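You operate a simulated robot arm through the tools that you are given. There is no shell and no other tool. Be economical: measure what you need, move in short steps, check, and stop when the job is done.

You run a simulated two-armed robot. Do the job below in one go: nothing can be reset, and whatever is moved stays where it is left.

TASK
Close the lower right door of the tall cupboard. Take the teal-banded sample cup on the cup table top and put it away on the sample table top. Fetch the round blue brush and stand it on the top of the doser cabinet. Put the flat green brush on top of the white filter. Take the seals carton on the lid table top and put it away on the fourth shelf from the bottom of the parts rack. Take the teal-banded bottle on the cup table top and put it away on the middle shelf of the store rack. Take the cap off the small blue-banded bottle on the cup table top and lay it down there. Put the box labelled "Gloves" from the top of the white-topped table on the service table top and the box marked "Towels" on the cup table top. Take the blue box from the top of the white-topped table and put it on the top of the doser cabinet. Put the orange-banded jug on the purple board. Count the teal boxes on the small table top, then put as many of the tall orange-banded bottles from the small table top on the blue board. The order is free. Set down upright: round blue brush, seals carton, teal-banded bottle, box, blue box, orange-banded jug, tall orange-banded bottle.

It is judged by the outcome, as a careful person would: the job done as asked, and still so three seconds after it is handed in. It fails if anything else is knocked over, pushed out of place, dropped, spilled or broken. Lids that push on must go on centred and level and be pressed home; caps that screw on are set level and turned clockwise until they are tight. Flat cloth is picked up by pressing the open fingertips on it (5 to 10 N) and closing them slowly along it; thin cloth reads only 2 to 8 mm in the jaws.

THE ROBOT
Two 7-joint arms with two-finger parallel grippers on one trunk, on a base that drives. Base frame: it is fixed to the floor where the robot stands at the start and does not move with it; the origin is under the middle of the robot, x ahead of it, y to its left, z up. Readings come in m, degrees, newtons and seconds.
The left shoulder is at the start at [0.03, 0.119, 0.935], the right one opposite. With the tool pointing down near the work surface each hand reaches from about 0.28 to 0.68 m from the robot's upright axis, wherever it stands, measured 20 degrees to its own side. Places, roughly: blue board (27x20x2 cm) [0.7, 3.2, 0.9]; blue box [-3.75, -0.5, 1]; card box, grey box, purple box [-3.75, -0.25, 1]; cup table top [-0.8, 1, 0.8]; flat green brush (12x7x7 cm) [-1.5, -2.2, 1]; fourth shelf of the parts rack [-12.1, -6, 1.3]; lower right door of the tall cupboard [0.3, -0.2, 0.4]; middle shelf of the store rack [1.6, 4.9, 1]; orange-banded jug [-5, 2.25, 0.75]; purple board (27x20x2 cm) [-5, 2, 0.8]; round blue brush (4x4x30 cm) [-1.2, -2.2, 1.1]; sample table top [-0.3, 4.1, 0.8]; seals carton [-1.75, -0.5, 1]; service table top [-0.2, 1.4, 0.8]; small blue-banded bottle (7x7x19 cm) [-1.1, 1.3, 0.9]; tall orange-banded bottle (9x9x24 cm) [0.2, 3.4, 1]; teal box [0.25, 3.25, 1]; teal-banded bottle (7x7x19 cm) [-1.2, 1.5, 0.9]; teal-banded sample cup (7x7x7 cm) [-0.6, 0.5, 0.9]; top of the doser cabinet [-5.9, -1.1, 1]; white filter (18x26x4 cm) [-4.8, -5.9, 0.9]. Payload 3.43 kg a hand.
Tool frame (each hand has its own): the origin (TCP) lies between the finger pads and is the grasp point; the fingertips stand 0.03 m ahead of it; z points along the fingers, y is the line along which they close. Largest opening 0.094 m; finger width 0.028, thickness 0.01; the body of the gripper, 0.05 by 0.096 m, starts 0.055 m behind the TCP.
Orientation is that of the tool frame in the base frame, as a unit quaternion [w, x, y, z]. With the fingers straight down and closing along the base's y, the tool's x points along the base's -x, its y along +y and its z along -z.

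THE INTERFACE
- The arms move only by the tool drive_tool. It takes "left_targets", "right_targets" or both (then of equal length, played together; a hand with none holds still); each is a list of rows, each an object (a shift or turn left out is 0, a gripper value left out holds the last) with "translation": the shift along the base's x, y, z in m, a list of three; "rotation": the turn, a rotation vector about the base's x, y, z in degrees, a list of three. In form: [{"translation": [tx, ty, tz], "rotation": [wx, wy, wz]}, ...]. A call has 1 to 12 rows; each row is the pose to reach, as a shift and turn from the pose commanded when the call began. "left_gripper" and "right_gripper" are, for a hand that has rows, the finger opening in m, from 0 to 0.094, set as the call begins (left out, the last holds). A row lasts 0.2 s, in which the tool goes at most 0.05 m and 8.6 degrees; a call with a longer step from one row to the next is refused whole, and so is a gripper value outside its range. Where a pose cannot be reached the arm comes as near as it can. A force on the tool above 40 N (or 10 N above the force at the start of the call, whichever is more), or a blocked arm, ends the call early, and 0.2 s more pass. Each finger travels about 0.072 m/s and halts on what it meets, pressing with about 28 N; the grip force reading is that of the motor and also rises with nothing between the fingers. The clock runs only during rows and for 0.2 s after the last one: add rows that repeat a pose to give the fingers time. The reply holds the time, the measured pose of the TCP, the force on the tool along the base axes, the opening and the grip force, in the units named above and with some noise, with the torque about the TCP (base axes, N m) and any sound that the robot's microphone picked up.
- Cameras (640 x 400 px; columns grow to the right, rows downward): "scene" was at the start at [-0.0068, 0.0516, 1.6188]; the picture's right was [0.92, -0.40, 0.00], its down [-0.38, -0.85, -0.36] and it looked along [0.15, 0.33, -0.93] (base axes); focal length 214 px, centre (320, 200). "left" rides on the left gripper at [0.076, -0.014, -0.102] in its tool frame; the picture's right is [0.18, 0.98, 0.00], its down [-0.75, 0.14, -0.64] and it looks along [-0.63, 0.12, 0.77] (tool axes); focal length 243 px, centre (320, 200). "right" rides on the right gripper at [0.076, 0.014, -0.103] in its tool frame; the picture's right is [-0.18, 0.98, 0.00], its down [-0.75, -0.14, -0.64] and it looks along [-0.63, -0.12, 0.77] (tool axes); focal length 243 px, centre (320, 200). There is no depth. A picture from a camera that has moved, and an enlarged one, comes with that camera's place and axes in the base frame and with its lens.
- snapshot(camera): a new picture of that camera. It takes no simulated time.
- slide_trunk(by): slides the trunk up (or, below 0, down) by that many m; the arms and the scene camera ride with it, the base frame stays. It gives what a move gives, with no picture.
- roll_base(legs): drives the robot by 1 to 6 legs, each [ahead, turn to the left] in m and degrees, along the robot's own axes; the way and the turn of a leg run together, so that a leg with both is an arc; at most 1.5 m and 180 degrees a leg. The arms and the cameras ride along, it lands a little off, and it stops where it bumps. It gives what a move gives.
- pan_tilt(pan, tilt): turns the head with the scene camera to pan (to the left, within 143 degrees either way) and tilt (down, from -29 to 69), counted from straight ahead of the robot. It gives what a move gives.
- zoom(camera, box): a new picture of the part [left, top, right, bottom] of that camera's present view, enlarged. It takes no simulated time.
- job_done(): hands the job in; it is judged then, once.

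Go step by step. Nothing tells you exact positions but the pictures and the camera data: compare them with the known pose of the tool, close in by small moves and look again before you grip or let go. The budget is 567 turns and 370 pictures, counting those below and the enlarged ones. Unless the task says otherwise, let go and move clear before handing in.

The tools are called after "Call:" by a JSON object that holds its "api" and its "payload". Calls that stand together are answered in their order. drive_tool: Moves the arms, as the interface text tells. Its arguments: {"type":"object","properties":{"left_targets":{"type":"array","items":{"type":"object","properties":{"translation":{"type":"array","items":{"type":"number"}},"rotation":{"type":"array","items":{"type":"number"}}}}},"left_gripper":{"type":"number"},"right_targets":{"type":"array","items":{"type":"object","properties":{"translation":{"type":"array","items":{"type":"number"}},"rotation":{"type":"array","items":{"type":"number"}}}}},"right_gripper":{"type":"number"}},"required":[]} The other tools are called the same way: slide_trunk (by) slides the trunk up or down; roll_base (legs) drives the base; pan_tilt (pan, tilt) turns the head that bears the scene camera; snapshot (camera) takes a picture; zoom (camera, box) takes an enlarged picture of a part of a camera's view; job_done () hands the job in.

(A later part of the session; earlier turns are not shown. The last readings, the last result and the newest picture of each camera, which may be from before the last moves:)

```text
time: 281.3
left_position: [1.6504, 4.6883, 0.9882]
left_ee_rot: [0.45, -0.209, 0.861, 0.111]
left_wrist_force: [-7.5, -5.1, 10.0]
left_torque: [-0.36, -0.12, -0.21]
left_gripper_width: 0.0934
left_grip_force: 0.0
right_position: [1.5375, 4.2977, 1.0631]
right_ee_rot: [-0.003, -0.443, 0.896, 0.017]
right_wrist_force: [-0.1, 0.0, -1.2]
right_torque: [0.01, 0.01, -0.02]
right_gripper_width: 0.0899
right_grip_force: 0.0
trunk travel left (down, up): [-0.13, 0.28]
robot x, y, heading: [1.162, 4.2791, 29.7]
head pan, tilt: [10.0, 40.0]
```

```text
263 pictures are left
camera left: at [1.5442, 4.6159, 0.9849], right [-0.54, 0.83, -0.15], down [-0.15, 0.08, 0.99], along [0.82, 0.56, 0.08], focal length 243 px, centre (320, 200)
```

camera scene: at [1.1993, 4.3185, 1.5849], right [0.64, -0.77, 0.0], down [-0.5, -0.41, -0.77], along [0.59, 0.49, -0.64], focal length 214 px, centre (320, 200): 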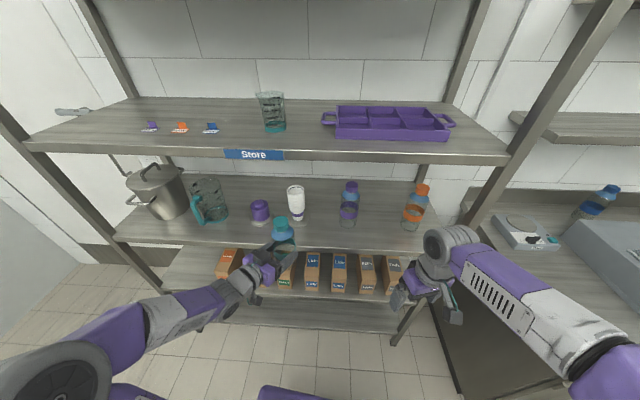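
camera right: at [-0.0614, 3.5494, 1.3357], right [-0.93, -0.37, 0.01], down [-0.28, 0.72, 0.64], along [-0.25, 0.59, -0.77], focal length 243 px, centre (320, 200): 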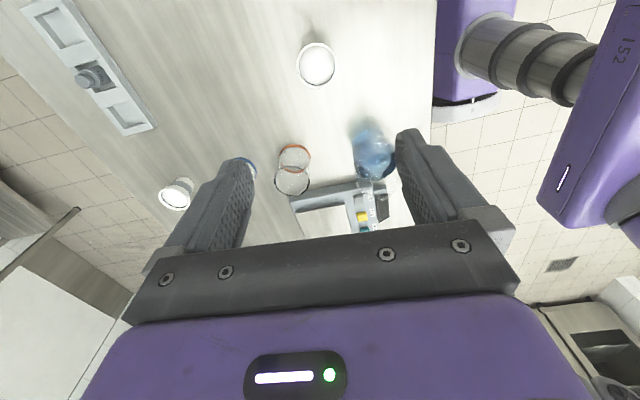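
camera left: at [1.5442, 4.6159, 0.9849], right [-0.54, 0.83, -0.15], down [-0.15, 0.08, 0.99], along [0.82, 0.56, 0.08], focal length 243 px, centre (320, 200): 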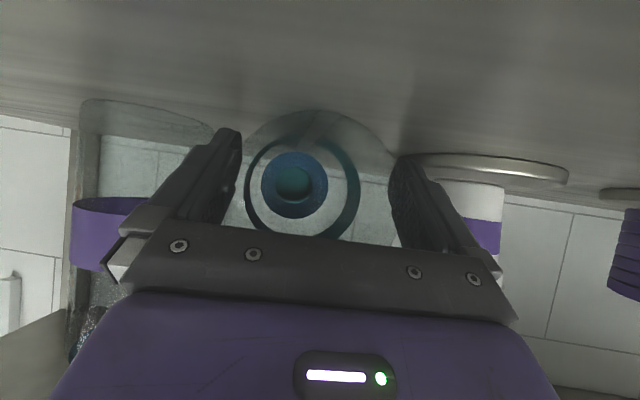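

Call:
{"api": "drive_tool", "payload": {"left_targets": [{"translation": [0, 0, 0.008]}, {"translation": [0, 0, 0.008]}]}}

Call:
{"api": "drive_tool", "payload": {"left_targets": [{"translation": [0, 0, 0]}, {"translation": [0, 0, 0]}, {"translation": [0, 0, 0]}, {"translation": [0, 0, 0]}], "left_gripper": 0.05}}

Call:
{"api": "snapshot", "payload": {"camera": "left"}}

```text
time: 281.9
left_position: [1.6511, 4.6897, 0.9961]
left_ee_rot: [0.448, -0.209, 0.862, 0.11]
left_wrist_force: [-0.6, -0.4, 0.3]
left_torque: [0.01, 0.01, 0.03]
left_gripper_width: 0.0939
left_grip_force: 0.0
right_position: [1.5387, 4.2962, 1.0629]
right_ee_rot: [-0.003, -0.444, 0.896, 0.016]
right_wrist_force: [-0.4, 0.4, -0.7]
right_torque: [0.01, 0.01, -0.02]
right_gripper_width: 0.0899
right_grip_force: 0.1
trunk travel left (down, up): [-0.13, 0.28]
robot x, y, heading: [1.1603, 4.2799, 29.5]
head pan, tilt: [10.0, 40.0]
```

```text
time: 282.9
left_position: [1.6506, 4.688, 0.9954]
left_ee_rot: [0.448, -0.209, 0.862, 0.111]
left_wrist_force: [0.0, -0.4, -0.2]
left_torque: [-0.02, 0.0, -0.04]
left_gripper_width: 0.0706
left_grip_force: 27.6
right_position: [1.5385, 4.2974, 1.0633]
right_ee_rot: [-0.003, -0.444, 0.896, 0.016]
right_wrist_force: [-0.5, 0.8, -0.2]
right_torque: [-0.02, 0.0, 0.05]
right_gripper_width: 0.0902
right_grip_force: 0.0
trunk travel left (down, up): [-0.13, 0.28]
robot x, y, heading: [1.1561, 4.2766, 29.7]
head pan, tilt: [10.0, 40.0]
```

```text
262 pictures are left
camera left: at [1.5442, 4.6159, 0.9925], right [-0.55, 0.82, -0.15], down [-0.15, 0.08, 0.99], along [0.82, 0.56, 0.08], focal length 243 px, centre (320, 200)
```

left: 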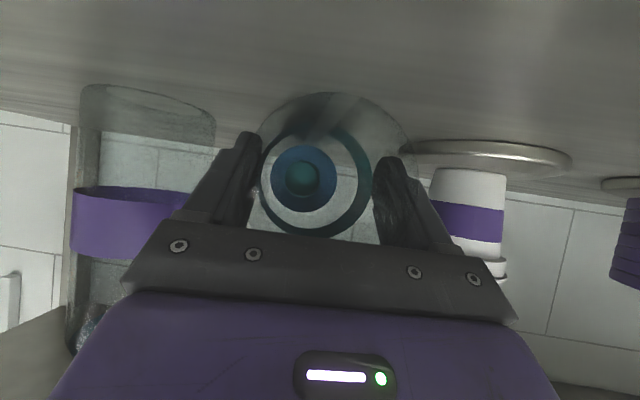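

Call:
{"api": "drive_tool", "payload": {"left_targets": [{"translation": [0, 0, 0.015]}, {"translation": [0, 0, 0.03]}, {"translation": [-0.03, -0.013, 0.035]}, {"translation": [-0.06, -0.026, 0.035]}]}}

Call:
{"api": "snapshot", "payload": {"camera": "left"}}

Call:
{"api": "roll_base", "payload": {"legs": [[-0.3, 0]]}}

Call:
{"api": "snapshot", "payload": {"camera": "scene"}}

```text
time: 283.9
left_position: [1.5897, 4.6608, 1.0305]
left_ee_rot: [0.449, -0.209, 0.862, 0.11]
left_wrist_force: [0.7, -1.2, -1.2]
left_torque: [0.0, 0.04, 0.0]
left_gripper_width: 0.0703
left_grip_force: 28.3
right_position: [1.5372, 4.2975, 1.0626]
right_ee_rot: [-0.002, -0.445, 0.896, 0.016]
right_wrist_force: [-0.1, 0.4, 0.8]
right_torque: [0.0, 0.01, -0.01]
right_gripper_width: 0.0901
right_grip_force: 0.1
trunk travel left (down, up): [-0.13, 0.28]
robot x, y, heading: [1.1585, 4.2788, 29.8]
head pan, tilt: [10.0, 40.0]
```

```text
261 pictures are left
camera left: at [1.4839, 4.5876, 1.0274], right [-0.55, 0.82, -0.15], down [-0.15, 0.08, 0.99], along [0.82, 0.56, 0.08], focal length 243 px, centre (320, 200)
```

left: 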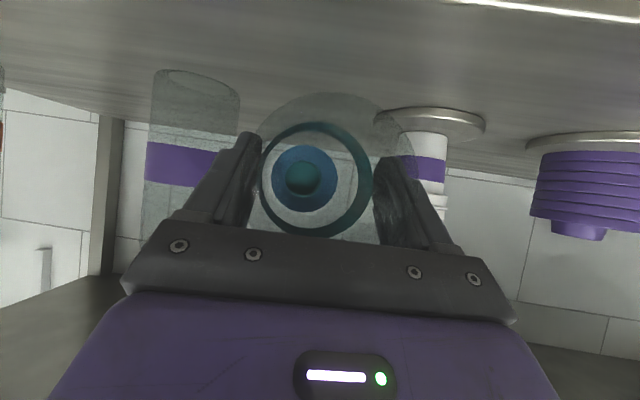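

```text
time: 286.0
left_position: [1.3294, 4.5135, 1.031]
left_ee_rot: [0.449, -0.209, 0.862, 0.111]
left_wrist_force: [-0.7, -0.4, -1.1]
left_torque: [-0.02, 0.01, -0.03]
left_gripper_width: 0.0702
left_grip_force: 28.0
right_position: [1.2772, 4.1511, 1.062]
right_ee_rot: [-0.002, -0.444, 0.896, 0.016]
right_wrist_force: [0.1, 0.1, 0.2]
right_torque: [0.01, 0.04, -0.04]
right_gripper_width: 0.0899
right_grip_force: 0.2
trunk travel left (down, up): [-0.13, 0.28]
robot x, y, heading: [0.8978, 4.1319, 29.4]
head pan, tilt: [10.0, 40.0]
```

```text
260 pictures are left
camera scene: at [0.9377, 4.17, 1.585], right [0.64, -0.77, 0.0], down [-0.49, -0.41, -0.77], along [0.59, 0.49, -0.64], focal length 214 px, centre (320, 200)
```

scene: 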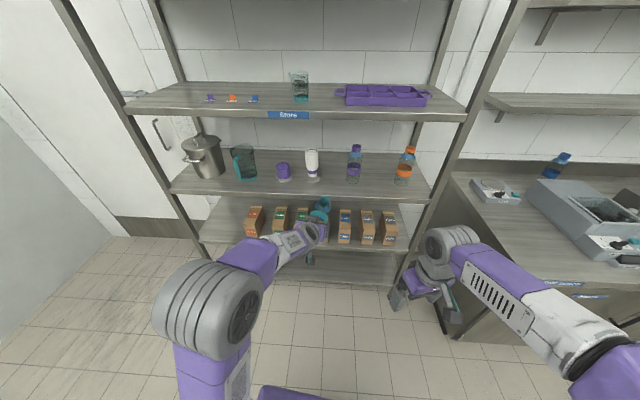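

Held. Now I shift the bottle a little to the middle and bring the right hand over its body for the handover.

Call:
{"api": "drive_tool", "payload": {"left_targets": [{"translation": [-0.005, -0.025, 0.02]}, {"translation": [-0.01, -0.05, 0.04]}, {"translation": [-0.015, -0.075, 0.06]}, {"translation": [-0.02, -0.1, 0.08]}, {"translation": [-0.02, -0.1, 0.08]}, {"translation": [-0.02, -0.1, 0.08]}, {"translation": [-0.02, -0.1, 0.08]}, {"translation": [-0.02, -0.1, 0.08]}, {"translation": [-0.02, -0.1, 0.08]}], "right_targets": [{"translation": [0, 0, 0.045], "rotation": [0, 0, -3]}, {"translation": [0, 0, 0.09], "rotation": [0, 0, -6]}, {"translation": [0.005, 0.01, 0.135], "rotation": [0, 0, -10]}, {"translation": [0.01, 0.04, 0.17], "rotation": [0, 0, -14]}, {"translation": [0.02, 0.08, 0.18], "rotation": [0, 0, -18]}, {"translation": [0.035, 0.125, 0.18], "rotation": [0, 0, -22]}, {"translation": [0.05, 0.17, 0.18], "rotation": [0, 0, -26]}, {"translation": [0.065, 0.215, 0.18], "rotation": [0, 0, -29]}, {"translation": [0.08, 0.255, 0.18], "rotation": [0, 0, -29]}]}}

Call:
{"api": "drive_tool", "payload": {"right_targets": [{"translation": [0.0, 0.01, 0], "rotation": [-3, 6.9, 0]}, {"translation": [0.005, 0.03, 0], "rotation": [-6.1, 13.7, 0]}, {"translation": [0.005, 0.03, 0], "rotation": [-6.1, 13.7, 0]}]}}

Call:
{"api": "snapshot", "payload": {"camera": "right"}}

Call:
{"api": "snapshot", "payload": {"camera": "scene"}}

```text
time: 288.0
left_position: [1.3091, 4.4229, 1.1094]
left_ee_rot: [0.451, -0.211, 0.86, 0.109]
left_wrist_force: [-2.3, 5.8, 0.0]
left_torque: [-0.3, -0.13, -0.31]
left_gripper_width: 0.0703
left_grip_force: 28.4
right_position: [1.2784, 4.4015, 1.203]
right_ee_rot: [0.001, -0.208, 0.978, 0.013]
right_wrist_force: [1.3, -0.2, -0.5]
right_torque: [-0.19, -0.08, 0.05]
right_gripper_width: 0.0917
right_grip_force: 1.1
right hand out of reach, approached as far as the arm can: row 7, 8, 9
trunk travel left (down, up): [-0.13, 0.28]
robot x, y, heading: [0.8983, 4.1335, 29.6]
head pan, tilt: [10.0, 40.0]
```

```text
time: 288.3
left_position: [1.3086, 4.4131, 1.105]
left_ee_rot: [0.443, -0.21, 0.865, 0.105]
left_wrist_force: [-0.7, 0.8, -1.4]
left_torque: [-0.03, -0.08, 0.0]
left_gripper_width: 0.0708
left_grip_force: 27.9
right_position: [1.2794, 4.3882, 1.1981]
right_ee_rot: [-0.02, -0.202, 0.979, 0.019]
right_wrist_force: [0.1, -0.6, 0.5]
right_torque: [0.01, 0.0, -0.06]
right_gripper_width: 0.0895
right_grip_force: 0.0
right hand out of reach, approached as far as the arm can: row 1
trunk travel left (down, up): [-0.13, 0.28]
robot x, y, heading: [0.8998, 4.1297, 29.8]
head pan, tilt: [10.0, 40.0]
stopped in row 1 (left hand): the force on the tool passed its limit at 54 N (the readings are from after the stop); the commanded pose is now the measured one
```

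```text
259 pictures are left
camera right: at [1.2076, 4.3673, 1.3023], right [-0.22, 0.98, 0.04], down [0.78, 0.15, 0.61], along [0.59, 0.16, -0.79], focal length 243 px, centre (320, 200)
```

right: 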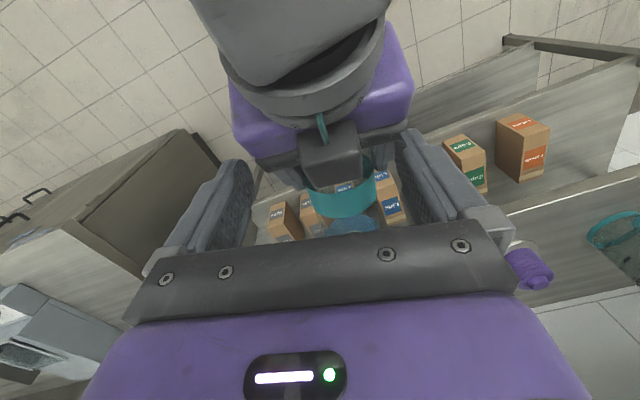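

```text
258 pictures are left
camera scene: at [0.9381, 4.1716, 1.5849], right [0.64, -0.77, 0.0], down [-0.49, -0.41, -0.77], along [0.59, 0.49, -0.64], focal length 214 px, centre (320, 200)
```

scene: 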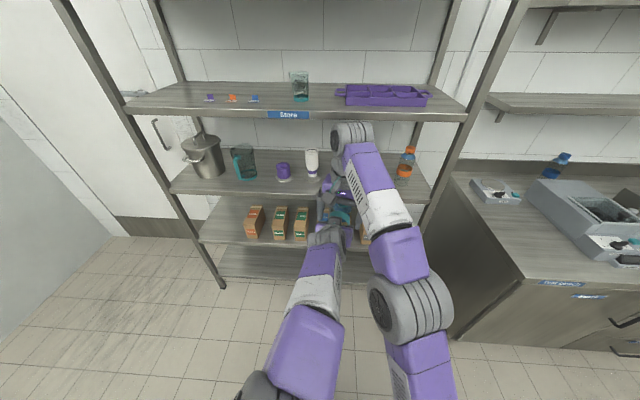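

The right hand could not reach that far left and brushed the left one. I raise the right hand and bring the handover point further to the right.

Call:
{"api": "drive_tool", "payload": {"right_targets": [{"translation": [0, -0.01, 0.05]}, {"translation": [0, -0.05, 0.09]}, {"translation": [0.02, -0.09, 0.1]}, {"translation": [0.04, -0.13, 0.1]}, {"translation": [0.06, -0.14, 0.1]}, {"translation": [0.08, -0.14, 0.1]}]}}

Call:
{"api": "drive_tool", "payload": {"left_targets": [{"translation": [0, -0.045, 0]}, {"translation": [0.0, -0.09, 0]}, {"translation": [0.0, -0.13, 0]}, {"translation": [0.005, -0.16, 0]}, {"translation": [0.01, -0.185, 0]}]}}

Call:
{"api": "snapshot", "payload": {"camera": "right"}}

Call:
{"api": "snapshot", "payload": {"camera": "scene"}}

```text
refused: row 1 steps farther than a row can; nothing moved
```

```text
time: 289.0
left_position: [1.294, 4.4119, 1.0895]
left_ee_rot: [0.409, -0.325, 0.851, 0.052]
left_wrist_force: [-0.2, -0.6, -1.3]
left_torque: [-0.03, 0.0, -0.04]
left_gripper_width: 0.07
left_grip_force: 27.9
right_position: [1.2791, 4.3864, 1.1978]
right_ee_rot: [-0.019, -0.202, 0.979, 0.021]
right_wrist_force: [0.4, 0.0, 0.0]
right_torque: [0.02, -0.01, -0.01]
right_gripper_width: 0.09
right_grip_force: 0.0
trunk travel left (down, up): [-0.13, 0.28]
robot x, y, heading: [0.8999, 4.1265, 29.6]
head pan, tilt: [10.0, 40.0]
stopped in row 3 (left hand): the arm was blocked; the commanded pose is now the measured one
```

```text
257 pictures are left
camera right: at [1.208, 4.3663, 1.3024], right [-0.22, 0.98, 0.04], down [0.78, 0.15, 0.61], along [0.59, 0.17, -0.79], focal length 243 px, centre (320, 200)
```

right: 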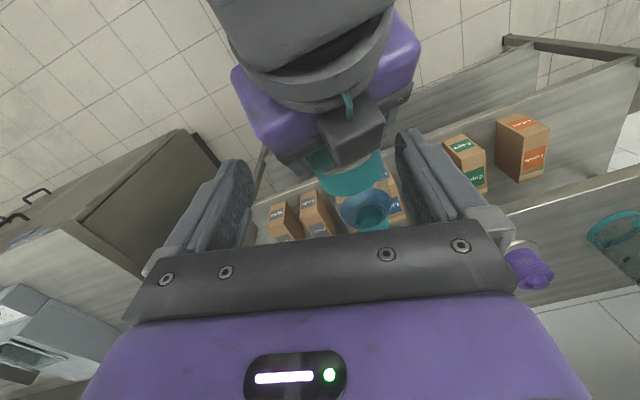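

```text
256 pictures are left
camera scene: at [0.9386, 4.1704, 1.5849], right [0.64, -0.77, 0.0], down [-0.49, -0.41, -0.77], along [0.59, 0.49, -0.64], focal length 214 px, centre (320, 200)
```

scene: 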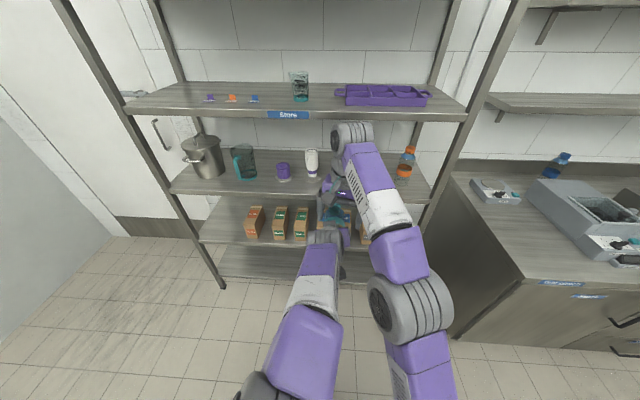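

Call:
{"api": "drive_tool", "payload": {"right_targets": [{"translation": [0, 0, 0.045]}, {"translation": [0, 0, 0.09]}, {"translation": [0.01, -0.03, 0.11]}, {"translation": [0.03, -0.07, 0.11]}, {"translation": [0.05, -0.11, 0.11]}, {"translation": [0.07, -0.14, 0.11]}]}}

Call:
{"api": "snapshot", "payload": {"camera": "left"}}

Call:
{"api": "snapshot", "payload": {"camera": "right"}}

```text
time: 290.4
left_position: [1.295, 4.4078, 1.0908]
left_ee_rot: [0.41, -0.324, 0.851, 0.053]
left_wrist_force: [-0.4, -1.7, -0.1]
left_torque: [0.02, 0.02, 0.0]
left_gripper_width: 0.0702
left_grip_force: 28.0
right_position: [1.305, 4.2255, 1.2637]
right_ee_rot: [-0.02, -0.2, 0.979, 0.024]
right_wrist_force: [0.2, -1.0, -0.3]
right_torque: [0.08, 0.03, -0.01]
right_gripper_width: 0.0899
right_grip_force: 0.1
right hand out of reach, approached as far as the arm can: row 1, 2, 3, 4, 5, 6
trunk travel left (down, up): [-0.13, 0.28]
robot x, y, heading: [0.8983, 4.1308, 29.8]
head pan, tilt: [10.0, 40.0]
```

```text
255 pictures are left
camera left: at [1.2015, 4.3199, 1.1054], right [-0.67, 0.68, -0.31], down [-0.17, 0.27, 0.95], along [0.72, 0.69, -0.06], focal length 243 px, centre (320, 200)
```

left: 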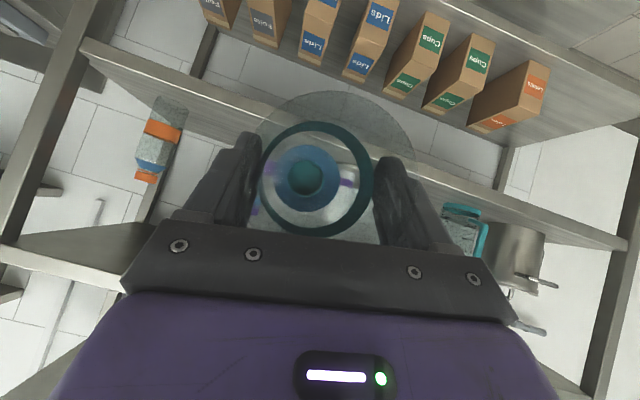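

```text
254 pictures are left
camera right: at [1.2346, 4.2039, 1.3684], right [-0.21, 0.98, 0.05], down [0.78, 0.14, 0.61], along [0.59, 0.17, -0.79], focal length 243 px, centre (320, 200)
```

right: 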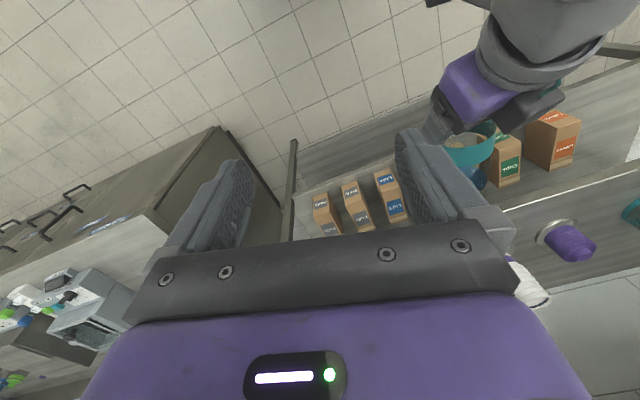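

Call:
{"api": "drive_tool", "payload": {"right_targets": [{"translation": [0.02, -0.03, -0.02]}, {"translation": [0.05, -0.06, -0.03]}, {"translation": [0.08, -0.08, -0.04]}, {"translation": [0.1, -0.1, -0.06]}]}}

Call:
{"api": "drive_tool", "payload": {"left_targets": [{"translation": [0.0, -0.03, -0.02], "rotation": [2, 1.5, 0]}, {"translation": [0, -0.065, -0.045], "rotation": [4, 3, 0]}, {"translation": [0, -0.1, -0.065], "rotation": [6, 4.5, 0]}, {"translation": [0, -0.135, -0.085], "rotation": [8.1, 6.1, 0]}, {"translation": [0.0, -0.165, -0.11], "rotation": [8.1, 6.1, 0]}]}}

Call:
{"api": "snapshot", "payload": {"camera": "right"}}

Call:
{"api": "snapshot", "payload": {"camera": "scene"}}

```text
time: 291.4
left_position: [1.2945, 4.4114, 1.0904]
left_ee_rot: [0.409, -0.326, 0.851, 0.052]
left_wrist_force: [0.5, -0.5, -0.4]
left_torque: [-0.03, 0.01, -0.04]
left_gripper_width: 0.07
left_grip_force: 28.1
right_position: [1.4082, 4.1329, 1.202]
right_ee_rot: [-0.019, -0.201, 0.979, 0.02]
right_wrist_force: [0.0, 0.3, 0.2]
right_torque: [0.03, -0.02, 0.02]
right_gripper_width: 0.0901
right_grip_force: 0.0
trunk travel left (down, up): [-0.13, 0.28]
robot x, y, heading: [0.8947, 4.1314, 29.6]
head pan, tilt: [10.0, 40.0]
```

```text
time: 292.1
left_position: [1.2873, 4.388, 1.0461]
left_ee_rot: [0.378, -0.389, 0.84, 0.024]
left_wrist_force: [-0.6, 0.2, -0.2]
left_torque: [-0.04, 0.04, -0.02]
left_gripper_width: 0.0703
left_grip_force: 28.1
right_position: [1.4082, 4.1332, 1.2021]
right_ee_rot: [-0.018, -0.201, 0.979, 0.021]
right_wrist_force: [-0.2, -0.2, -0.1]
right_torque: [0.0, 0.02, -0.02]
right_gripper_width: 0.0902
right_grip_force: 0.0
trunk travel left (down, up): [-0.13, 0.28]
robot x, y, heading: [0.8972, 4.1268, 29.3]
head pan, tilt: [10.0, 40.0]
stopped in row 3 (left hand): the arm was blocked; the commanded pose is now the measured one
```

```text
253 pictures are left
camera right: at [1.3367, 4.1132, 1.3069], right [-0.22, 0.97, 0.04], down [0.78, 0.15, 0.61], along [0.59, 0.17, -0.79], focal length 243 px, centre (320, 200)
```

right: 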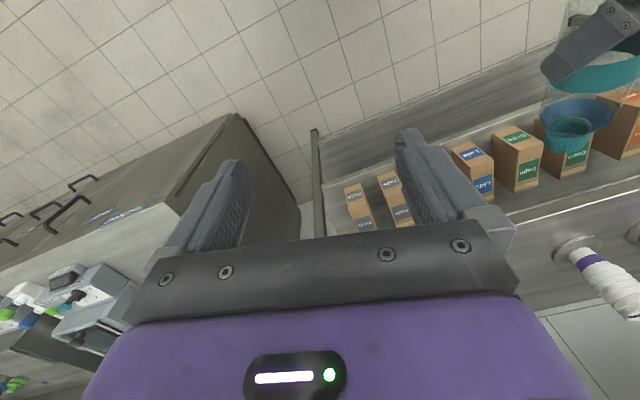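

```text
252 pictures are left
camera scene: at [0.9386, 4.1707, 1.5849], right [0.64, -0.77, 0.0], down [-0.49, -0.41, -0.77], along [0.59, 0.49, -0.64], focal length 214 px, centre (320, 200)
```

scene: 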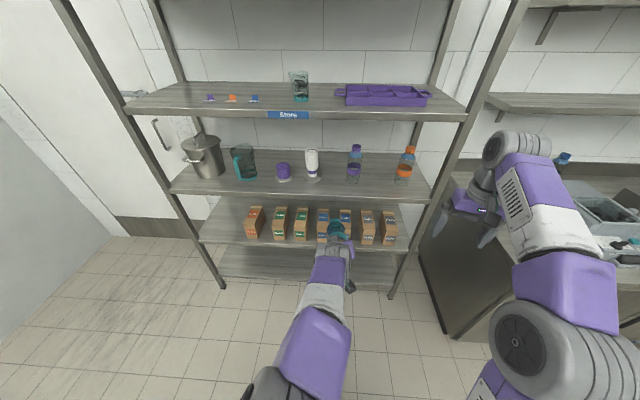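

Arms are now cramped. Simpler recovery: lay the bottle on the table behind me and regrip it from above with the same hand. First the left hand returns to a comfortable pose.

Call:
{"api": "drive_tool", "payload": {"left_targets": [{"translation": [0.005, 0.03, 0.01], "rotation": [2, 1.5, 0]}, {"translation": [0.01, 0.06, 0.02], "rotation": [4, 3, 0]}, {"translation": [0.02, 0.09, 0.02], "rotation": [7, 5, 0]}, {"translation": [0.03, 0.12, 0.02], "rotation": [10, 7, 0]}, {"translation": [0.03, 0.13, 0.02], "rotation": [13, 9, 0]}], "right_targets": [{"translation": [0, 0, -0.02], "rotation": [0, 0, 5]}, {"translation": [-0.02, 0, -0.04], "rotation": [0, 0, 10]}, {"translation": [-0.04, 0, -0.06], "rotation": [0, 0, 10]}, {"translation": [-0.06, 0, -0.08], "rotation": [0, 0, 10]}, {"translation": [-0.08, 0, -0.08], "rotation": [0, 0, 10]}]}}

Call:
{"api": "snapshot", "payload": {"camera": "left"}}

```text
time: 293.3
left_position: [1.3168, 4.5168, 1.0666]
left_ee_rot: [0.353, -0.338, 0.86, 0.149]
left_wrist_force: [0.1, -1.0, -0.4]
left_torque: [0.04, 0.05, -0.05]
left_gripper_width: 0.0701
left_grip_force: 28.4
right_position: [1.3258, 4.1326, 1.1216]
right_ee_rot: [-0.02, -0.286, 0.958, 0.019]
right_wrist_force: [0.5, 0.2, 0.8]
right_torque: [0.0, 0.0, 0.01]
right_gripper_width: 0.09
right_grip_force: 0.1
trunk travel left (down, up): [-0.13, 0.28]
robot x, y, heading: [0.8991, 4.1305, 29.6]
head pan, tilt: [10.0, 40.0]
```

```text
251 pictures are left
camera left: at [1.2358, 4.4177, 1.0845], right [-0.77, 0.63, -0.11], down [-0.03, 0.14, 0.99], along [0.64, 0.77, -0.09], focal length 243 px, centre (320, 200)
```

left: 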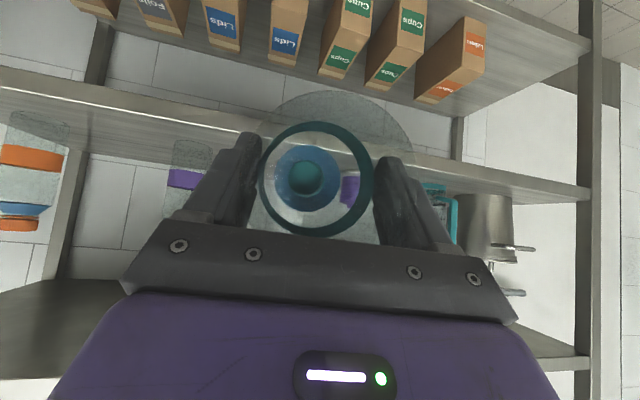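

Call:
{"api": "slide_trunk", "payload": {"by": 0.12}}

Call:
{"api": "roll_base", "payload": {"legs": [[0, 170]]}}

Call:
{"api": "pan_tilt", "payload": {"pan": 0, "tilt": 50}}

Call:
{"api": "snapshot", "payload": {"camera": "scene"}}

```text
time: 294.8
left_position: [1.316, 4.5168, 1.1861]
left_ee_rot: [0.352, -0.339, 0.86, 0.149]
left_wrist_force: [0.0, 0.1, -1.3]
left_torque: [-0.04, 0.0, -0.01]
left_gripper_width: 0.0701
left_grip_force: 27.9
right_position: [1.3269, 4.133, 1.242]
right_ee_rot: [-0.021, -0.286, 0.958, 0.018]
right_wrist_force: [-0.1, 0.3, -0.1]
right_torque: [0.0, -0.02, -0.03]
right_gripper_width: 0.0902
right_grip_force: 0.0
trunk travel left (down, up): [-0.25, 0.16]
robot x, y, heading: [0.9002, 4.1307, 29.7]
head pan, tilt: [10.0, 40.0]
```

```text
time: 302.2
left_position: [0.4248, 3.8144, 1.1847]
left_ee_rot: [0.121, 0.884, 0.271, -0.363]
left_wrist_force: [-0.9, -0.1, -0.6]
left_torque: [0.01, -0.02, -0.03]
left_gripper_width: 0.0703
left_grip_force: 27.9
right_position: [0.4755, 4.1956, 1.2413]
right_ee_rot: [0.02, 0.977, 0.211, 0.019]
right_wrist_force: [-0.1, -0.2, -0.3]
right_torque: [0.02, 0.02, 0.0]
right_gripper_width: 0.0899
right_grip_force: 0.0
trunk travel left (down, up): [-0.25, 0.16]
robot x, y, heading: [0.8987, 4.1318, -159.2]
head pan, tilt: [10.0, 40.0]
```

```text
time: 302.9
left_position: [0.426, 3.8144, 1.186]
left_ee_rot: [0.122, 0.883, 0.271, -0.363]
left_wrist_force: [-0.1, -0.3, -0.1]
left_torque: [0.01, -0.04, -0.01]
left_gripper_width: 0.0701
left_grip_force: 28.2
right_position: [0.4753, 4.1954, 1.2415]
right_ee_rot: [0.02, 0.977, 0.212, 0.02]
right_wrist_force: [0.1, -0.3, 0.8]
right_torque: [0.02, -0.01, 0.03]
right_gripper_width: 0.0899
right_grip_force: 0.0
trunk travel left (down, up): [-0.25, 0.16]
robot x, y, heading: [0.8979, 4.1292, -159.5]
head pan, tilt: [0.0, 50.0]
```

```text
250 pictures are left
camera scene: at [0.8551, 4.1146, 1.6908], right [-0.35, 0.94, 0.0], down [0.72, 0.27, -0.64], along [-0.6, -0.23, -0.77], focal length 214 px, centre (320, 200)
```

scene: 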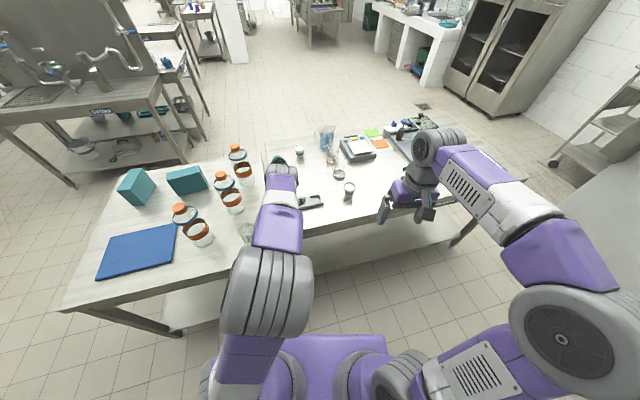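

The overview shows two teal boxes and three tall orange-banded bottles on the small table. I move to a free strip at the back of the sample table to lay the bottle down.

Call:
{"api": "roll_base", "payload": {"legs": [[0, -20], [0.22, 0], [0, -12]]}}

Call:
{"api": "drive_tool", "payload": {"right_targets": [{"translation": [0.0, 0.04, 0.0]}, {"translation": [0.02, 0.08, 0.0]}, {"translation": [0.03, 0.11, 0.0]}]}}

Call:
{"api": "snapshot", "payload": {"camera": "scene"}}

Call:
{"api": "snapshot", "payload": {"camera": "left"}}

```text
time: 306.5
left_position: [0.1026, 4.1136, 1.1857]
left_ee_rot: [0.015, 0.924, 0.015, -0.382]
left_wrist_force: [-0.5, -0.4, 0.3]
left_torque: [-0.01, -0.03, -0.03]
left_gripper_width: 0.0701
left_grip_force: 28.1
right_position: [0.3473, 4.409, 1.2414]
right_ee_rot: [0.024, 0.997, -0.069, 0.012]
right_wrist_force: [-0.5, 0.0, -0.8]
right_torque: [0.0, 0.04, -0.03]
right_gripper_width: 0.0899
right_grip_force: 0.0
trunk travel left (down, up): [-0.25, 0.16]
robot x, y, heading: [0.6703, 4.1324, 168.6]
head pan, tilt: [0.0, 50.0]
```

```text
time: 307.3
left_position: [0.1019, 4.1137, 1.1855]
left_ee_rot: [0.015, 0.924, 0.014, -0.382]
left_wrist_force: [0.2, 0.5, -0.8]
left_torque: [0.01, -0.02, -0.02]
left_gripper_width: 0.0704
left_grip_force: 28.0
right_position: [0.3778, 4.5187, 1.2407]
right_ee_rot: [0.025, 0.997, -0.069, 0.012]
right_wrist_force: [-0.4, 0.0, -0.1]
right_torque: [-0.02, -0.02, 0.01]
right_gripper_width: 0.09
right_grip_force: 0.0
trunk travel left (down, up): [-0.25, 0.16]
robot x, y, heading: [0.6728, 4.1275, 168.6]
head pan, tilt: [0.0, 50.0]
```

```text
249 pictures are left
camera scene: at [0.6257, 4.1385, 1.6907], right [0.2, 0.98, 0.0], down [0.75, -0.15, -0.64], along [-0.63, 0.13, -0.77], focal length 214 px, centre (320, 200)
```

scene: 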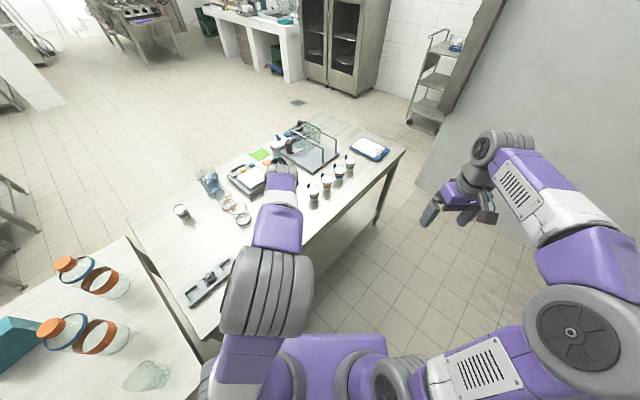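

```text
248 pictures are left
camera left: at [0.2284, 4.1316, 1.2041], right [0.17, -0.98, -0.11], down [-0.08, -0.13, 0.99], along [-0.98, -0.16, -0.1], focal length 243 px, centre (320, 200)
```

left: 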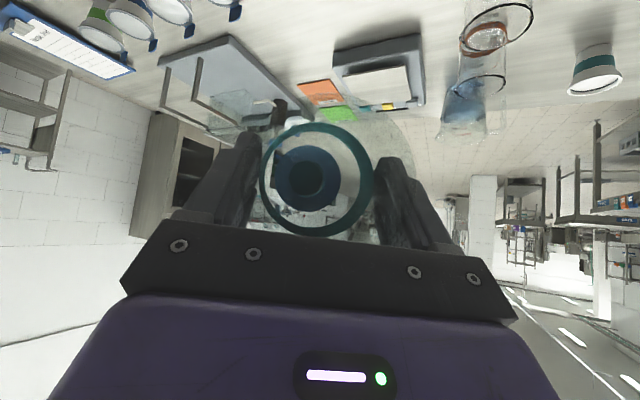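

Call:
{"api": "drive_tool", "payload": {"left_targets": [{"translation": [-0.005, 0.008, -0.04], "rotation": [-0.3, 5, 0]}, {"translation": [-0.01, 0.015, -0.08], "rotation": [-0.5, 10, 0]}, {"translation": [-0.01, 0.015, -0.12], "rotation": [-0.5, 10, 0]}, {"translation": [-0.01, 0.015, -0.16], "rotation": [-0.5, 10, 0]}, {"translation": [-0.01, 0.015, -0.2], "rotation": [-0.5, 10, 0]}, {"translation": [-0.01, 0.015, -0.24], "rotation": [-0.5, 10, 0]}, {"translation": [-0.01, 0.015, -0.265], "rotation": [-0.5, 10, 0]}]}}

Call:
{"api": "snapshot", "payload": {"camera": "left"}}

Call:
{"api": "snapshot", "payload": {"camera": "scene"}}

```text
time: 308.9
left_position: [0.0919, 4.1268, 0.9178]
left_ee_rot: [0.018, 0.887, 0.013, -0.462]
left_wrist_force: [0.1, 0.1, 0.6]
left_torque: [0.01, -0.02, 0.04]
left_gripper_width: 0.0699
left_grip_force: 28.9
right_position: [0.3792, 4.5169, 1.2417]
right_ee_rot: [0.024, 0.997, -0.069, 0.013]
right_wrist_force: [-0.5, 1.1, -0.1]
right_torque: [-0.04, 0.0, 0.01]
right_gripper_width: 0.0898
right_grip_force: 0.1
trunk travel left (down, up): [-0.25, 0.16]
robot x, y, heading: [0.6738, 4.1278, 168.4]
head pan, tilt: [0.0, 50.0]
```

```text
247 pictures are left
camera left: at [0.2201, 4.145, 0.9142], right [0.15, -0.98, -0.13], down [0.1, -0.12, 0.99], along [-0.98, -0.16, 0.08], focal length 243 px, centre (320, 200)
```

left: 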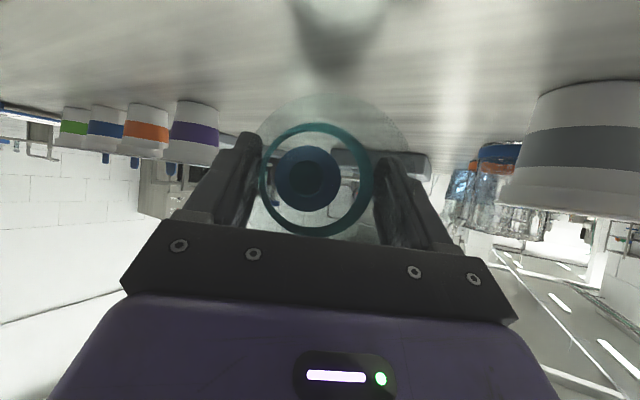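

```text
246 pictures are left
camera scene: at [0.626, 4.138, 1.6907], right [0.2, 0.98, 0.0], down [0.75, -0.15, -0.64], along [-0.63, 0.13, -0.77], focal length 214 px, centre (320, 200)
```

scene: 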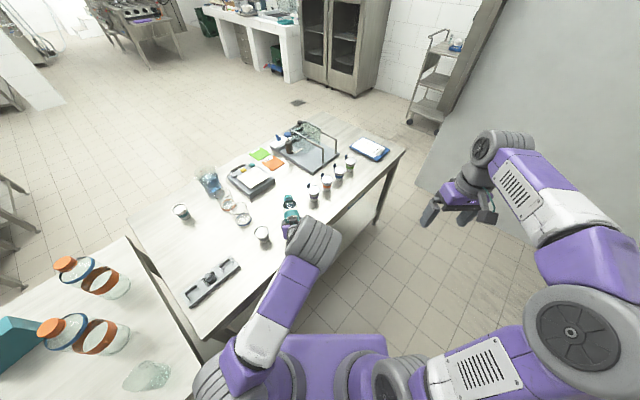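

Call:
{"api": "drive_tool", "payload": {"left_targets": [{"translation": [0, 0, -0.012]}, {"translation": [0, 0, -0.02]}, {"translation": [0, 0, -0.025]}, {"translation": [0, 0, -0.029]}]}}

```text
time: 309.9
left_position: [0.0917, 4.1293, 0.8908]
left_ee_rot: [0.018, 0.887, 0.014, -0.461]
left_wrist_force: [0.4, 0.8, -0.4]
left_torque: [-0.02, -0.05, 0.02]
left_gripper_width: 0.0702
left_grip_force: 28.4
right_position: [0.3788, 4.5175, 1.2415]
right_ee_rot: [0.025, 0.997, -0.069, 0.013]
right_wrist_force: [0.6, 0.1, -0.3]
right_torque: [-0.02, -0.03, -0.02]
right_gripper_width: 0.0899
right_grip_force: 0.1
trunk travel left (down, up): [-0.25, 0.16]
robot x, y, heading: [0.671, 4.1271, 168.3]
head pan, tilt: [0.0, 50.0]
```

Call:
{"api": "drive_tool", "payload": {"left_targets": [{"translation": [0, 0, -0.003]}, {"translation": [0, 0, -0.006]}]}}

Call:
{"api": "snapshot", "payload": {"camera": "left"}}

```text
time: 310.5
left_position: [0.092, 4.1297, 0.8873]
left_ee_rot: [0.018, 0.886, 0.015, -0.464]
left_wrist_force: [1.3, -0.7, 5.7]
left_torque: [0.0, 0.52, 0.07]
left_gripper_width: 0.0702
left_grip_force: 27.8
right_position: [0.3791, 4.5166, 1.2411]
right_ee_rot: [0.025, 0.997, -0.069, 0.013]
right_wrist_force: [0.1, -0.5, 0.4]
right_torque: [-0.01, 0.0, -0.02]
right_gripper_width: 0.0901
right_grip_force: 0.1
trunk travel left (down, up): [-0.25, 0.16]
robot x, y, heading: [0.6684, 4.128, 168.6]
head pan, tilt: [0.0, 50.0]
```

```text
245 pictures are left
camera left: at [0.2197, 4.1472, 0.8827], right [0.15, -0.98, -0.13], down [0.1, -0.12, 0.99], along [-0.98, -0.16, 0.08], focal length 243 px, centre (320, 200)
```

left: 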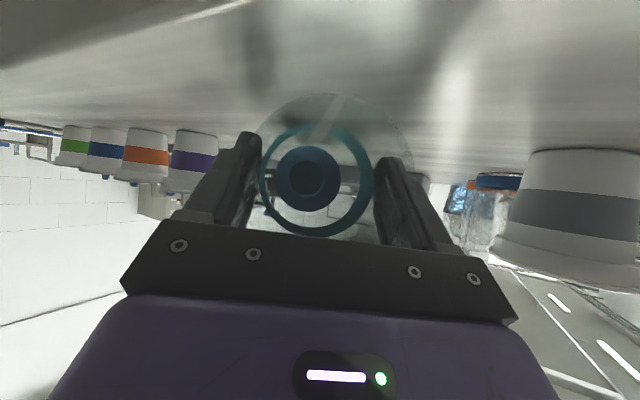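

Call:
{"api": "drive_tool", "payload": {"left_targets": [{"translation": [0, 0, 0]}, {"translation": [0, 0, 0]}, {"translation": [0, 0, 0]}, {"translation": [0.03, 0.002, 0.025]}, {"translation": [0.06, 0.003, 0.055]}, {"translation": [0.08, 0.004, 0.095]}, {"translation": [0.09, 0.004, 0.14]}, {"translation": [0.09, 0.004, 0.18]}], "left_gripper": 0.094}}

Call:
{"api": "snapshot", "payload": {"camera": "left"}}

Call:
{"api": "zoom", "payload": {"camera": "scene", "box": [200, 150, 400, 275]}}

```text
time: 312.3
left_position: [0.1848, 4.1315, 1.0674]
left_ee_rot: [0.018, 0.887, 0.015, -0.461]
left_wrist_force: [-0.7, -0.4, 0.6]
left_torque: [-0.03, -0.04, -0.05]
left_gripper_width: 0.0943
left_grip_force: 0.1
right_position: [0.3782, 4.5171, 1.241]
right_ee_rot: [0.024, 0.997, -0.07, 0.014]
right_wrist_force: [-0.3, -0.3, -0.1]
right_torque: [0.02, 0.0, -0.02]
right_gripper_width: 0.0901
right_grip_force: 0.1
trunk travel left (down, up): [-0.25, 0.16]
robot x, y, heading: [0.6706, 4.132, 168.8]
head pan, tilt: [0.0, 50.0]
```

```text
244 pictures are left
camera left: at [0.3119, 4.1486, 1.0649], right [0.15, -0.98, -0.13], down [0.1, -0.12, 0.99], along [-0.98, -0.16, 0.08], focal length 243 px, centre (320, 200)
```

left: 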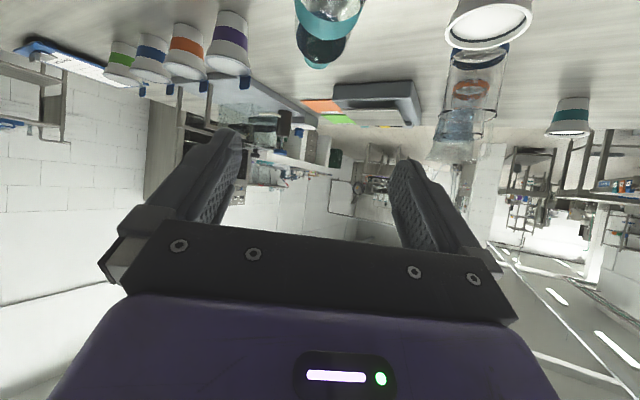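

```text
3.20 times, centred on (300, 212) of scene
camera zoom: at [0.6271, 4.1376, 1.6908], right [0.2, 0.98, 0.0], down [0.75, -0.15, -0.64], along [-0.63, 0.13, -0.77], focal length 686 px, centre (384, 160)
```

zoom: 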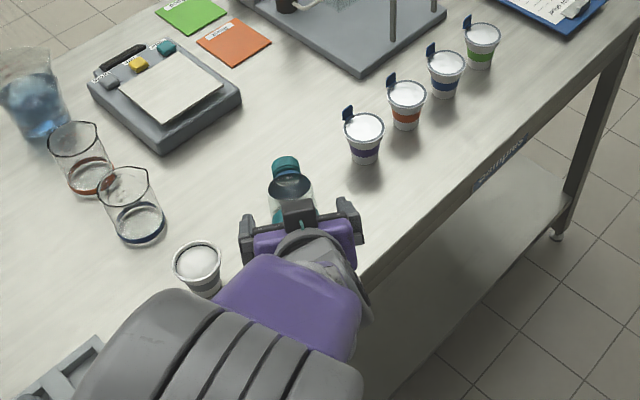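

Call:
{"api": "drive_tool", "payload": {"left_targets": [{"translation": [0, 0, 0.02], "rotation": [0.4, -8, 0]}, {"translation": [0, 0, 0.03], "rotation": [0.8, -16, 0]}, {"translation": [-0.02, 0, 0.03], "rotation": [1.2, -24, 0]}, {"translation": [-0.05, 0, 0.03], "rotation": [1.6, -32, 0]}, {"translation": [-0.08, 0, 0.03], "rotation": [2.1, -40, 0]}, {"translation": [-0.11, 0, 0.03], "rotation": [2.5, -48, 0]}, {"translation": [-0.13, -0.003, 0.03], "rotation": [2.9, -56, 0]}, {"translation": [-0.143, -0.004, 0.03], "rotation": [3.1, -60, 0]}]}}

Call:
{"api": "snapshot", "payload": {"camera": "left"}}

Call:
{"api": "zoom", "payload": {"camera": "scene", "box": [200, 150, 400, 275]}}

```text
time: 314.1
left_position: [0.0486, 4.1261, 1.0945]
left_ee_rot: [0.0, 0.999, 0.017, 0.046]
left_wrist_force: [0.1, -0.5, 1.2]
left_torque: [0.01, -0.02, 0.0]
left_gripper_width: 0.094
left_grip_force: 0.0
left hand out of reach, approached as far as the arm can: row 8
right_position: [0.3785, 4.5169, 1.2418]
right_ee_rot: [0.025, 0.997, -0.068, 0.014]
right_wrist_force: [0.2, -0.7, -0.6]
right_torque: [0.01, -0.03, 0.02]
right_gripper_width: 0.0899
right_grip_force: 0.1
trunk travel left (down, up): [-0.25, 0.16]
robot x, y, heading: [0.6751, 4.127, 168.3]
head pan, tilt: [0.0, 50.0]
```

```text
242 pictures are left
camera left: at [0.1151, 4.1415, 1.2039], right [0.22, -0.98, 0.02], down [-0.8, -0.17, 0.57], along [-0.55, -0.14, -0.82], focal length 243 px, centre (320, 200)
```

left: 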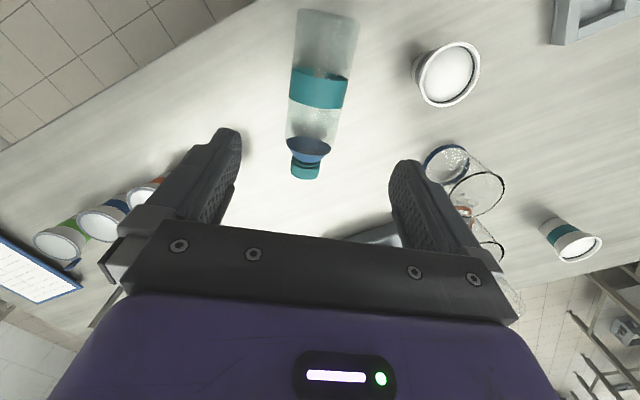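

```text
3.20 times, centred on (300, 212) of scene
camera zoom: at [0.6258, 4.1375, 1.6907], right [0.2, 0.98, 0.0], down [0.75, -0.15, -0.64], along [-0.63, 0.13, -0.77], focal length 686 px, centre (384, 160)
```

zoom: 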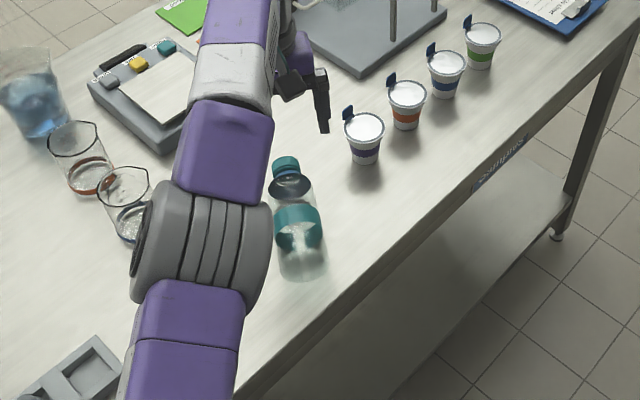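

Call:
{"api": "drive_tool", "payload": {"left_targets": [{"translation": [-0.002, 0.003, -0.05]}, {"translation": [-0.002, 0.003, -0.1]}, {"translation": [-0.002, 0.003, -0.15]}, {"translation": [-0.002, 0.003, -0.18]}, {"translation": [-0.002, 0.003, -0.206]}]}}

Call:
{"api": "drive_tool", "payload": {"left_targets": [{"translation": [0, 0, 0]}, {"translation": [0, 0, 0]}, {"translation": [0, 0, 0]}, {"translation": [0, 0, 0]}], "left_gripper": 0.05}}

Call:
{"api": "snapshot", "payload": {"camera": "left"}}

```text
refused: row 1 steps farther than a row can; nothing moved
```

```text
time: 315.1
left_position: [0.0487, 4.1271, 1.0953]
left_ee_rot: [0.0, 0.999, 0.016, 0.044]
left_wrist_force: [-0.2, -0.3, -0.3]
left_torque: [-0.03, -0.02, 0.01]
left_gripper_width: 0.0499
left_grip_force: 0.0
right_position: [0.3765, 4.5175, 1.2405]
right_ee_rot: [0.024, 0.997, -0.07, 0.013]
right_wrist_force: [0.6, 0.1, -0.1]
right_torque: [0.01, 0.04, -0.02]
right_gripper_width: 0.09
right_grip_force: 0.0
trunk travel left (down, up): [-0.25, 0.16]
robot x, y, heading: [0.6731, 4.1293, 168.6]
head pan, tilt: [0.0, 50.0]
```

```text
240 pictures are left
camera left: at [0.1157, 4.1424, 1.2046], right [0.21, -0.98, 0.02], down [-0.8, -0.17, 0.57], along [-0.56, -0.14, -0.82], focal length 243 px, centre (320, 200)
```

left: 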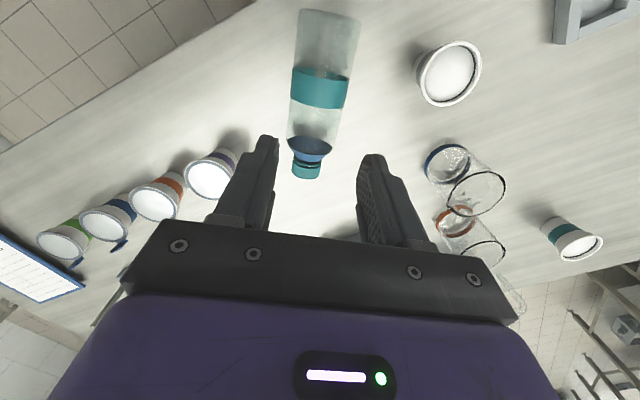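

Call:
{"api": "drive_tool", "payload": {"left_targets": [{"translation": [0, 0, -0.005]}, {"translation": [-0.001, 0.001, -0.03]}, {"translation": [-0.002, 0.003, -0.075]}, {"translation": [-0.002, 0.003, -0.12]}, {"translation": [-0.002, 0.003, -0.16]}, {"translation": [-0.002, 0.003, -0.19]}, {"translation": [-0.002, 0.003, -0.206]}], "left_gripper": 0.094}}

Call:
{"api": "snapshot", "payload": {"camera": "left"}}

```text
time: 316.7
left_position: [0.0435, 4.129, 0.891]
left_ee_rot: [0.0, 0.999, 0.015, 0.045]
left_wrist_force: [0.9, -0.2, 0.5]
left_torque: [-0.01, 0.03, -0.04]
left_gripper_width: 0.0942
left_grip_force: 0.1
right_position: [0.3787, 4.5176, 1.2414]
right_ee_rot: [0.025, 0.997, -0.07, 0.014]
right_wrist_force: [-0.2, 0.8, 0.0]
right_torque: [0.0, -0.02, -0.01]
right_gripper_width: 0.0899
right_grip_force: 0.0
trunk travel left (down, up): [-0.25, 0.16]
robot x, y, heading: [0.6717, 4.1243, 168.6]
head pan, tilt: [0.0, 50.0]
```

```text
239 pictures are left
camera left: at [0.1093, 4.1434, 1.0004], right [0.21, -0.98, 0.02], down [-0.8, -0.17, 0.57], along [-0.56, -0.14, -0.82], focal length 243 px, centre (320, 200)
```

left: 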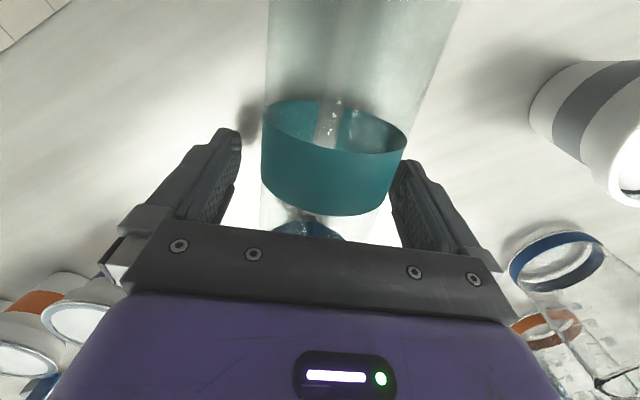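

Call:
{"api": "drive_tool", "payload": {"left_targets": [{"translation": [0, 0, 0]}, {"translation": [0, 0, 0]}, {"translation": [0, 0, 0]}, {"translation": [0, 0, 0]}, {"translation": [0, 0, 0.03]}, {"translation": [0, 0, 0.07]}, {"translation": [0, 0, 0.11]}, {"translation": [0, 0, 0.15]}], "left_gripper": 0.05}}

Call:
{"api": "snapshot", "payload": {"camera": "left"}}

```text
time: 318.5
left_position: [0.0457, 4.132, 1.0378]
left_ee_rot: [0.001, 0.999, 0.016, 0.045]
left_wrist_force: [-0.2, 0.7, -0.3]
left_torque: [-0.04, 0.0, -0.02]
left_gripper_width: 0.0694
left_grip_force: 27.7
right_position: [0.3799, 4.5169, 1.2412]
right_ee_rot: [0.025, 0.997, -0.068, 0.012]
right_wrist_force: [0.2, 0.3, -0.3]
right_torque: [0.01, 0.0, 0.01]
right_gripper_width: 0.0901
right_grip_force: 0.1
trunk travel left (down, up): [-0.25, 0.16]
robot x, y, heading: [0.6726, 4.1287, 168.5]
head pan, tilt: [0.0, 50.0]
```

```text
238 pictures are left
camera left: at [0.1131, 4.1471, 1.1466], right [0.21, -0.98, 0.02], down [-0.8, -0.16, 0.57], along [-0.56, -0.14, -0.82], focal length 243 px, centre (320, 200)
```

left: 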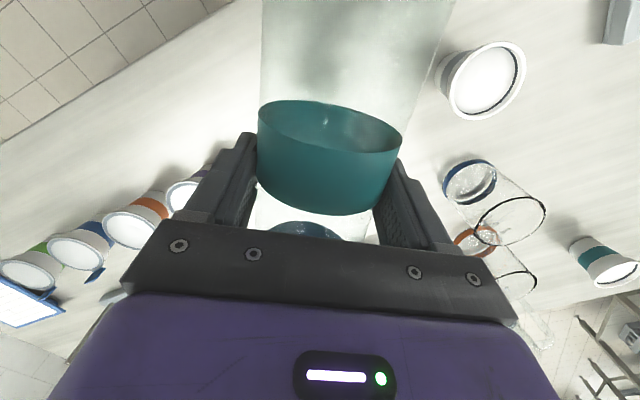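

Call:
{"api": "drive_tool", "payload": {"left_targets": [{"translation": [0, 0, 0.02], "rotation": [-0.5, 8.2, 0]}, {"translation": [0, 0, 0.04], "rotation": [-1, 16.4, 0]}, {"translation": [0, 0, 0.06], "rotation": [-1.5, 24.6, 0]}, {"translation": [0, 0, 0.08], "rotation": [-2.1, 32.8, 0]}, {"translation": [0, 0, 0.08], "rotation": [-2.6, 41, 0]}, {"translation": [0, 0, 0.08], "rotation": [-3.1, 49.2, 0]}, {"translation": [0, 0, 0.08], "rotation": [-3.6, 57.4, 0]}, {"translation": [0, 0, 0.08], "rotation": [-4.1, 65.6, 0]}, {"translation": [0, 0, 0.08], "rotation": [-4.7, 73.8, 0]}, {"translation": [0, 0, 0.08], "rotation": [-5.2, 82, 0]}, {"translation": [0, 0, 0.08], "rotation": [-5.7, 90, 0]}]}}

Call:
{"api": "snapshot", "payload": {"camera": "scene"}}

Call:
{"api": "snapshot", "payload": {"camera": "left"}}

```text
time: 320.9
left_position: [0.0444, 4.1306, 1.1193]
left_ee_rot: [0.033, 0.735, 0.012, -0.677]
left_wrist_force: [0.5, -0.6, 0.2]
left_torque: [0.0, 0.01, 0.02]
left_gripper_width: 0.0695
left_grip_force: 27.9
right_position: [0.3769, 4.5178, 1.2413]
right_ee_rot: [0.025, 0.997, -0.07, 0.013]
right_wrist_force: [0.4, -0.3, -0.4]
right_torque: [0.0, 0.0, 0.01]
right_gripper_width: 0.09
right_grip_force: 0.0
trunk travel left (down, up): [-0.25, 0.16]
robot x, y, heading: [0.6723, 4.1302, 168.5]
head pan, tilt: [0.0, 50.0]
```

```text
237 pictures are left
camera scene: at [0.626, 4.1384, 1.6907], right [0.2, 0.98, 0.0], down [0.75, -0.15, -0.64], along [-0.63, 0.13, -0.77], focal length 214 px, centre (320, 200)
```

scene: 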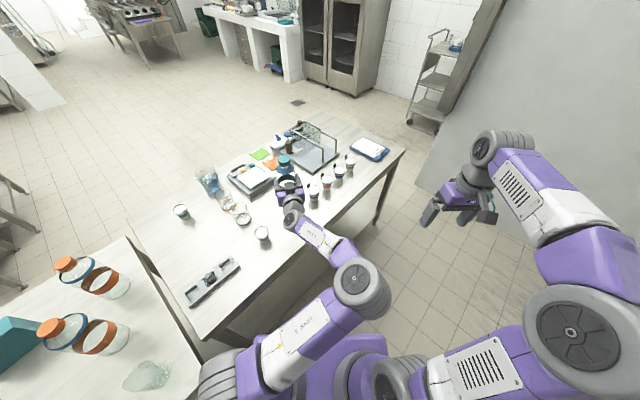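

```text
236 pictures are left
camera left: at [0.152, 4.1479, 1.0526], right [0.08, -0.99, -0.15], down [0.58, -0.08, 0.81], along [-0.81, -0.15, 0.57], focal length 243 px, centre (320, 200)
```

left: 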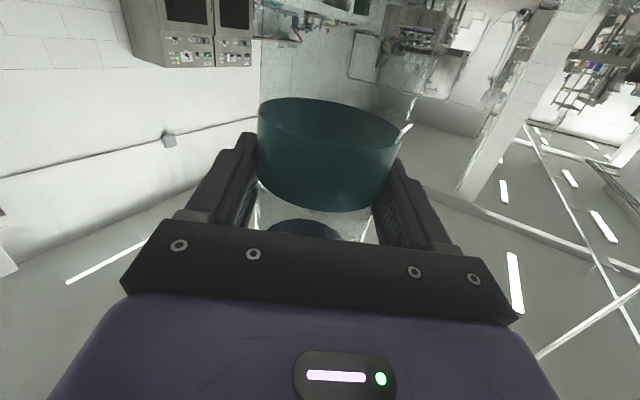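

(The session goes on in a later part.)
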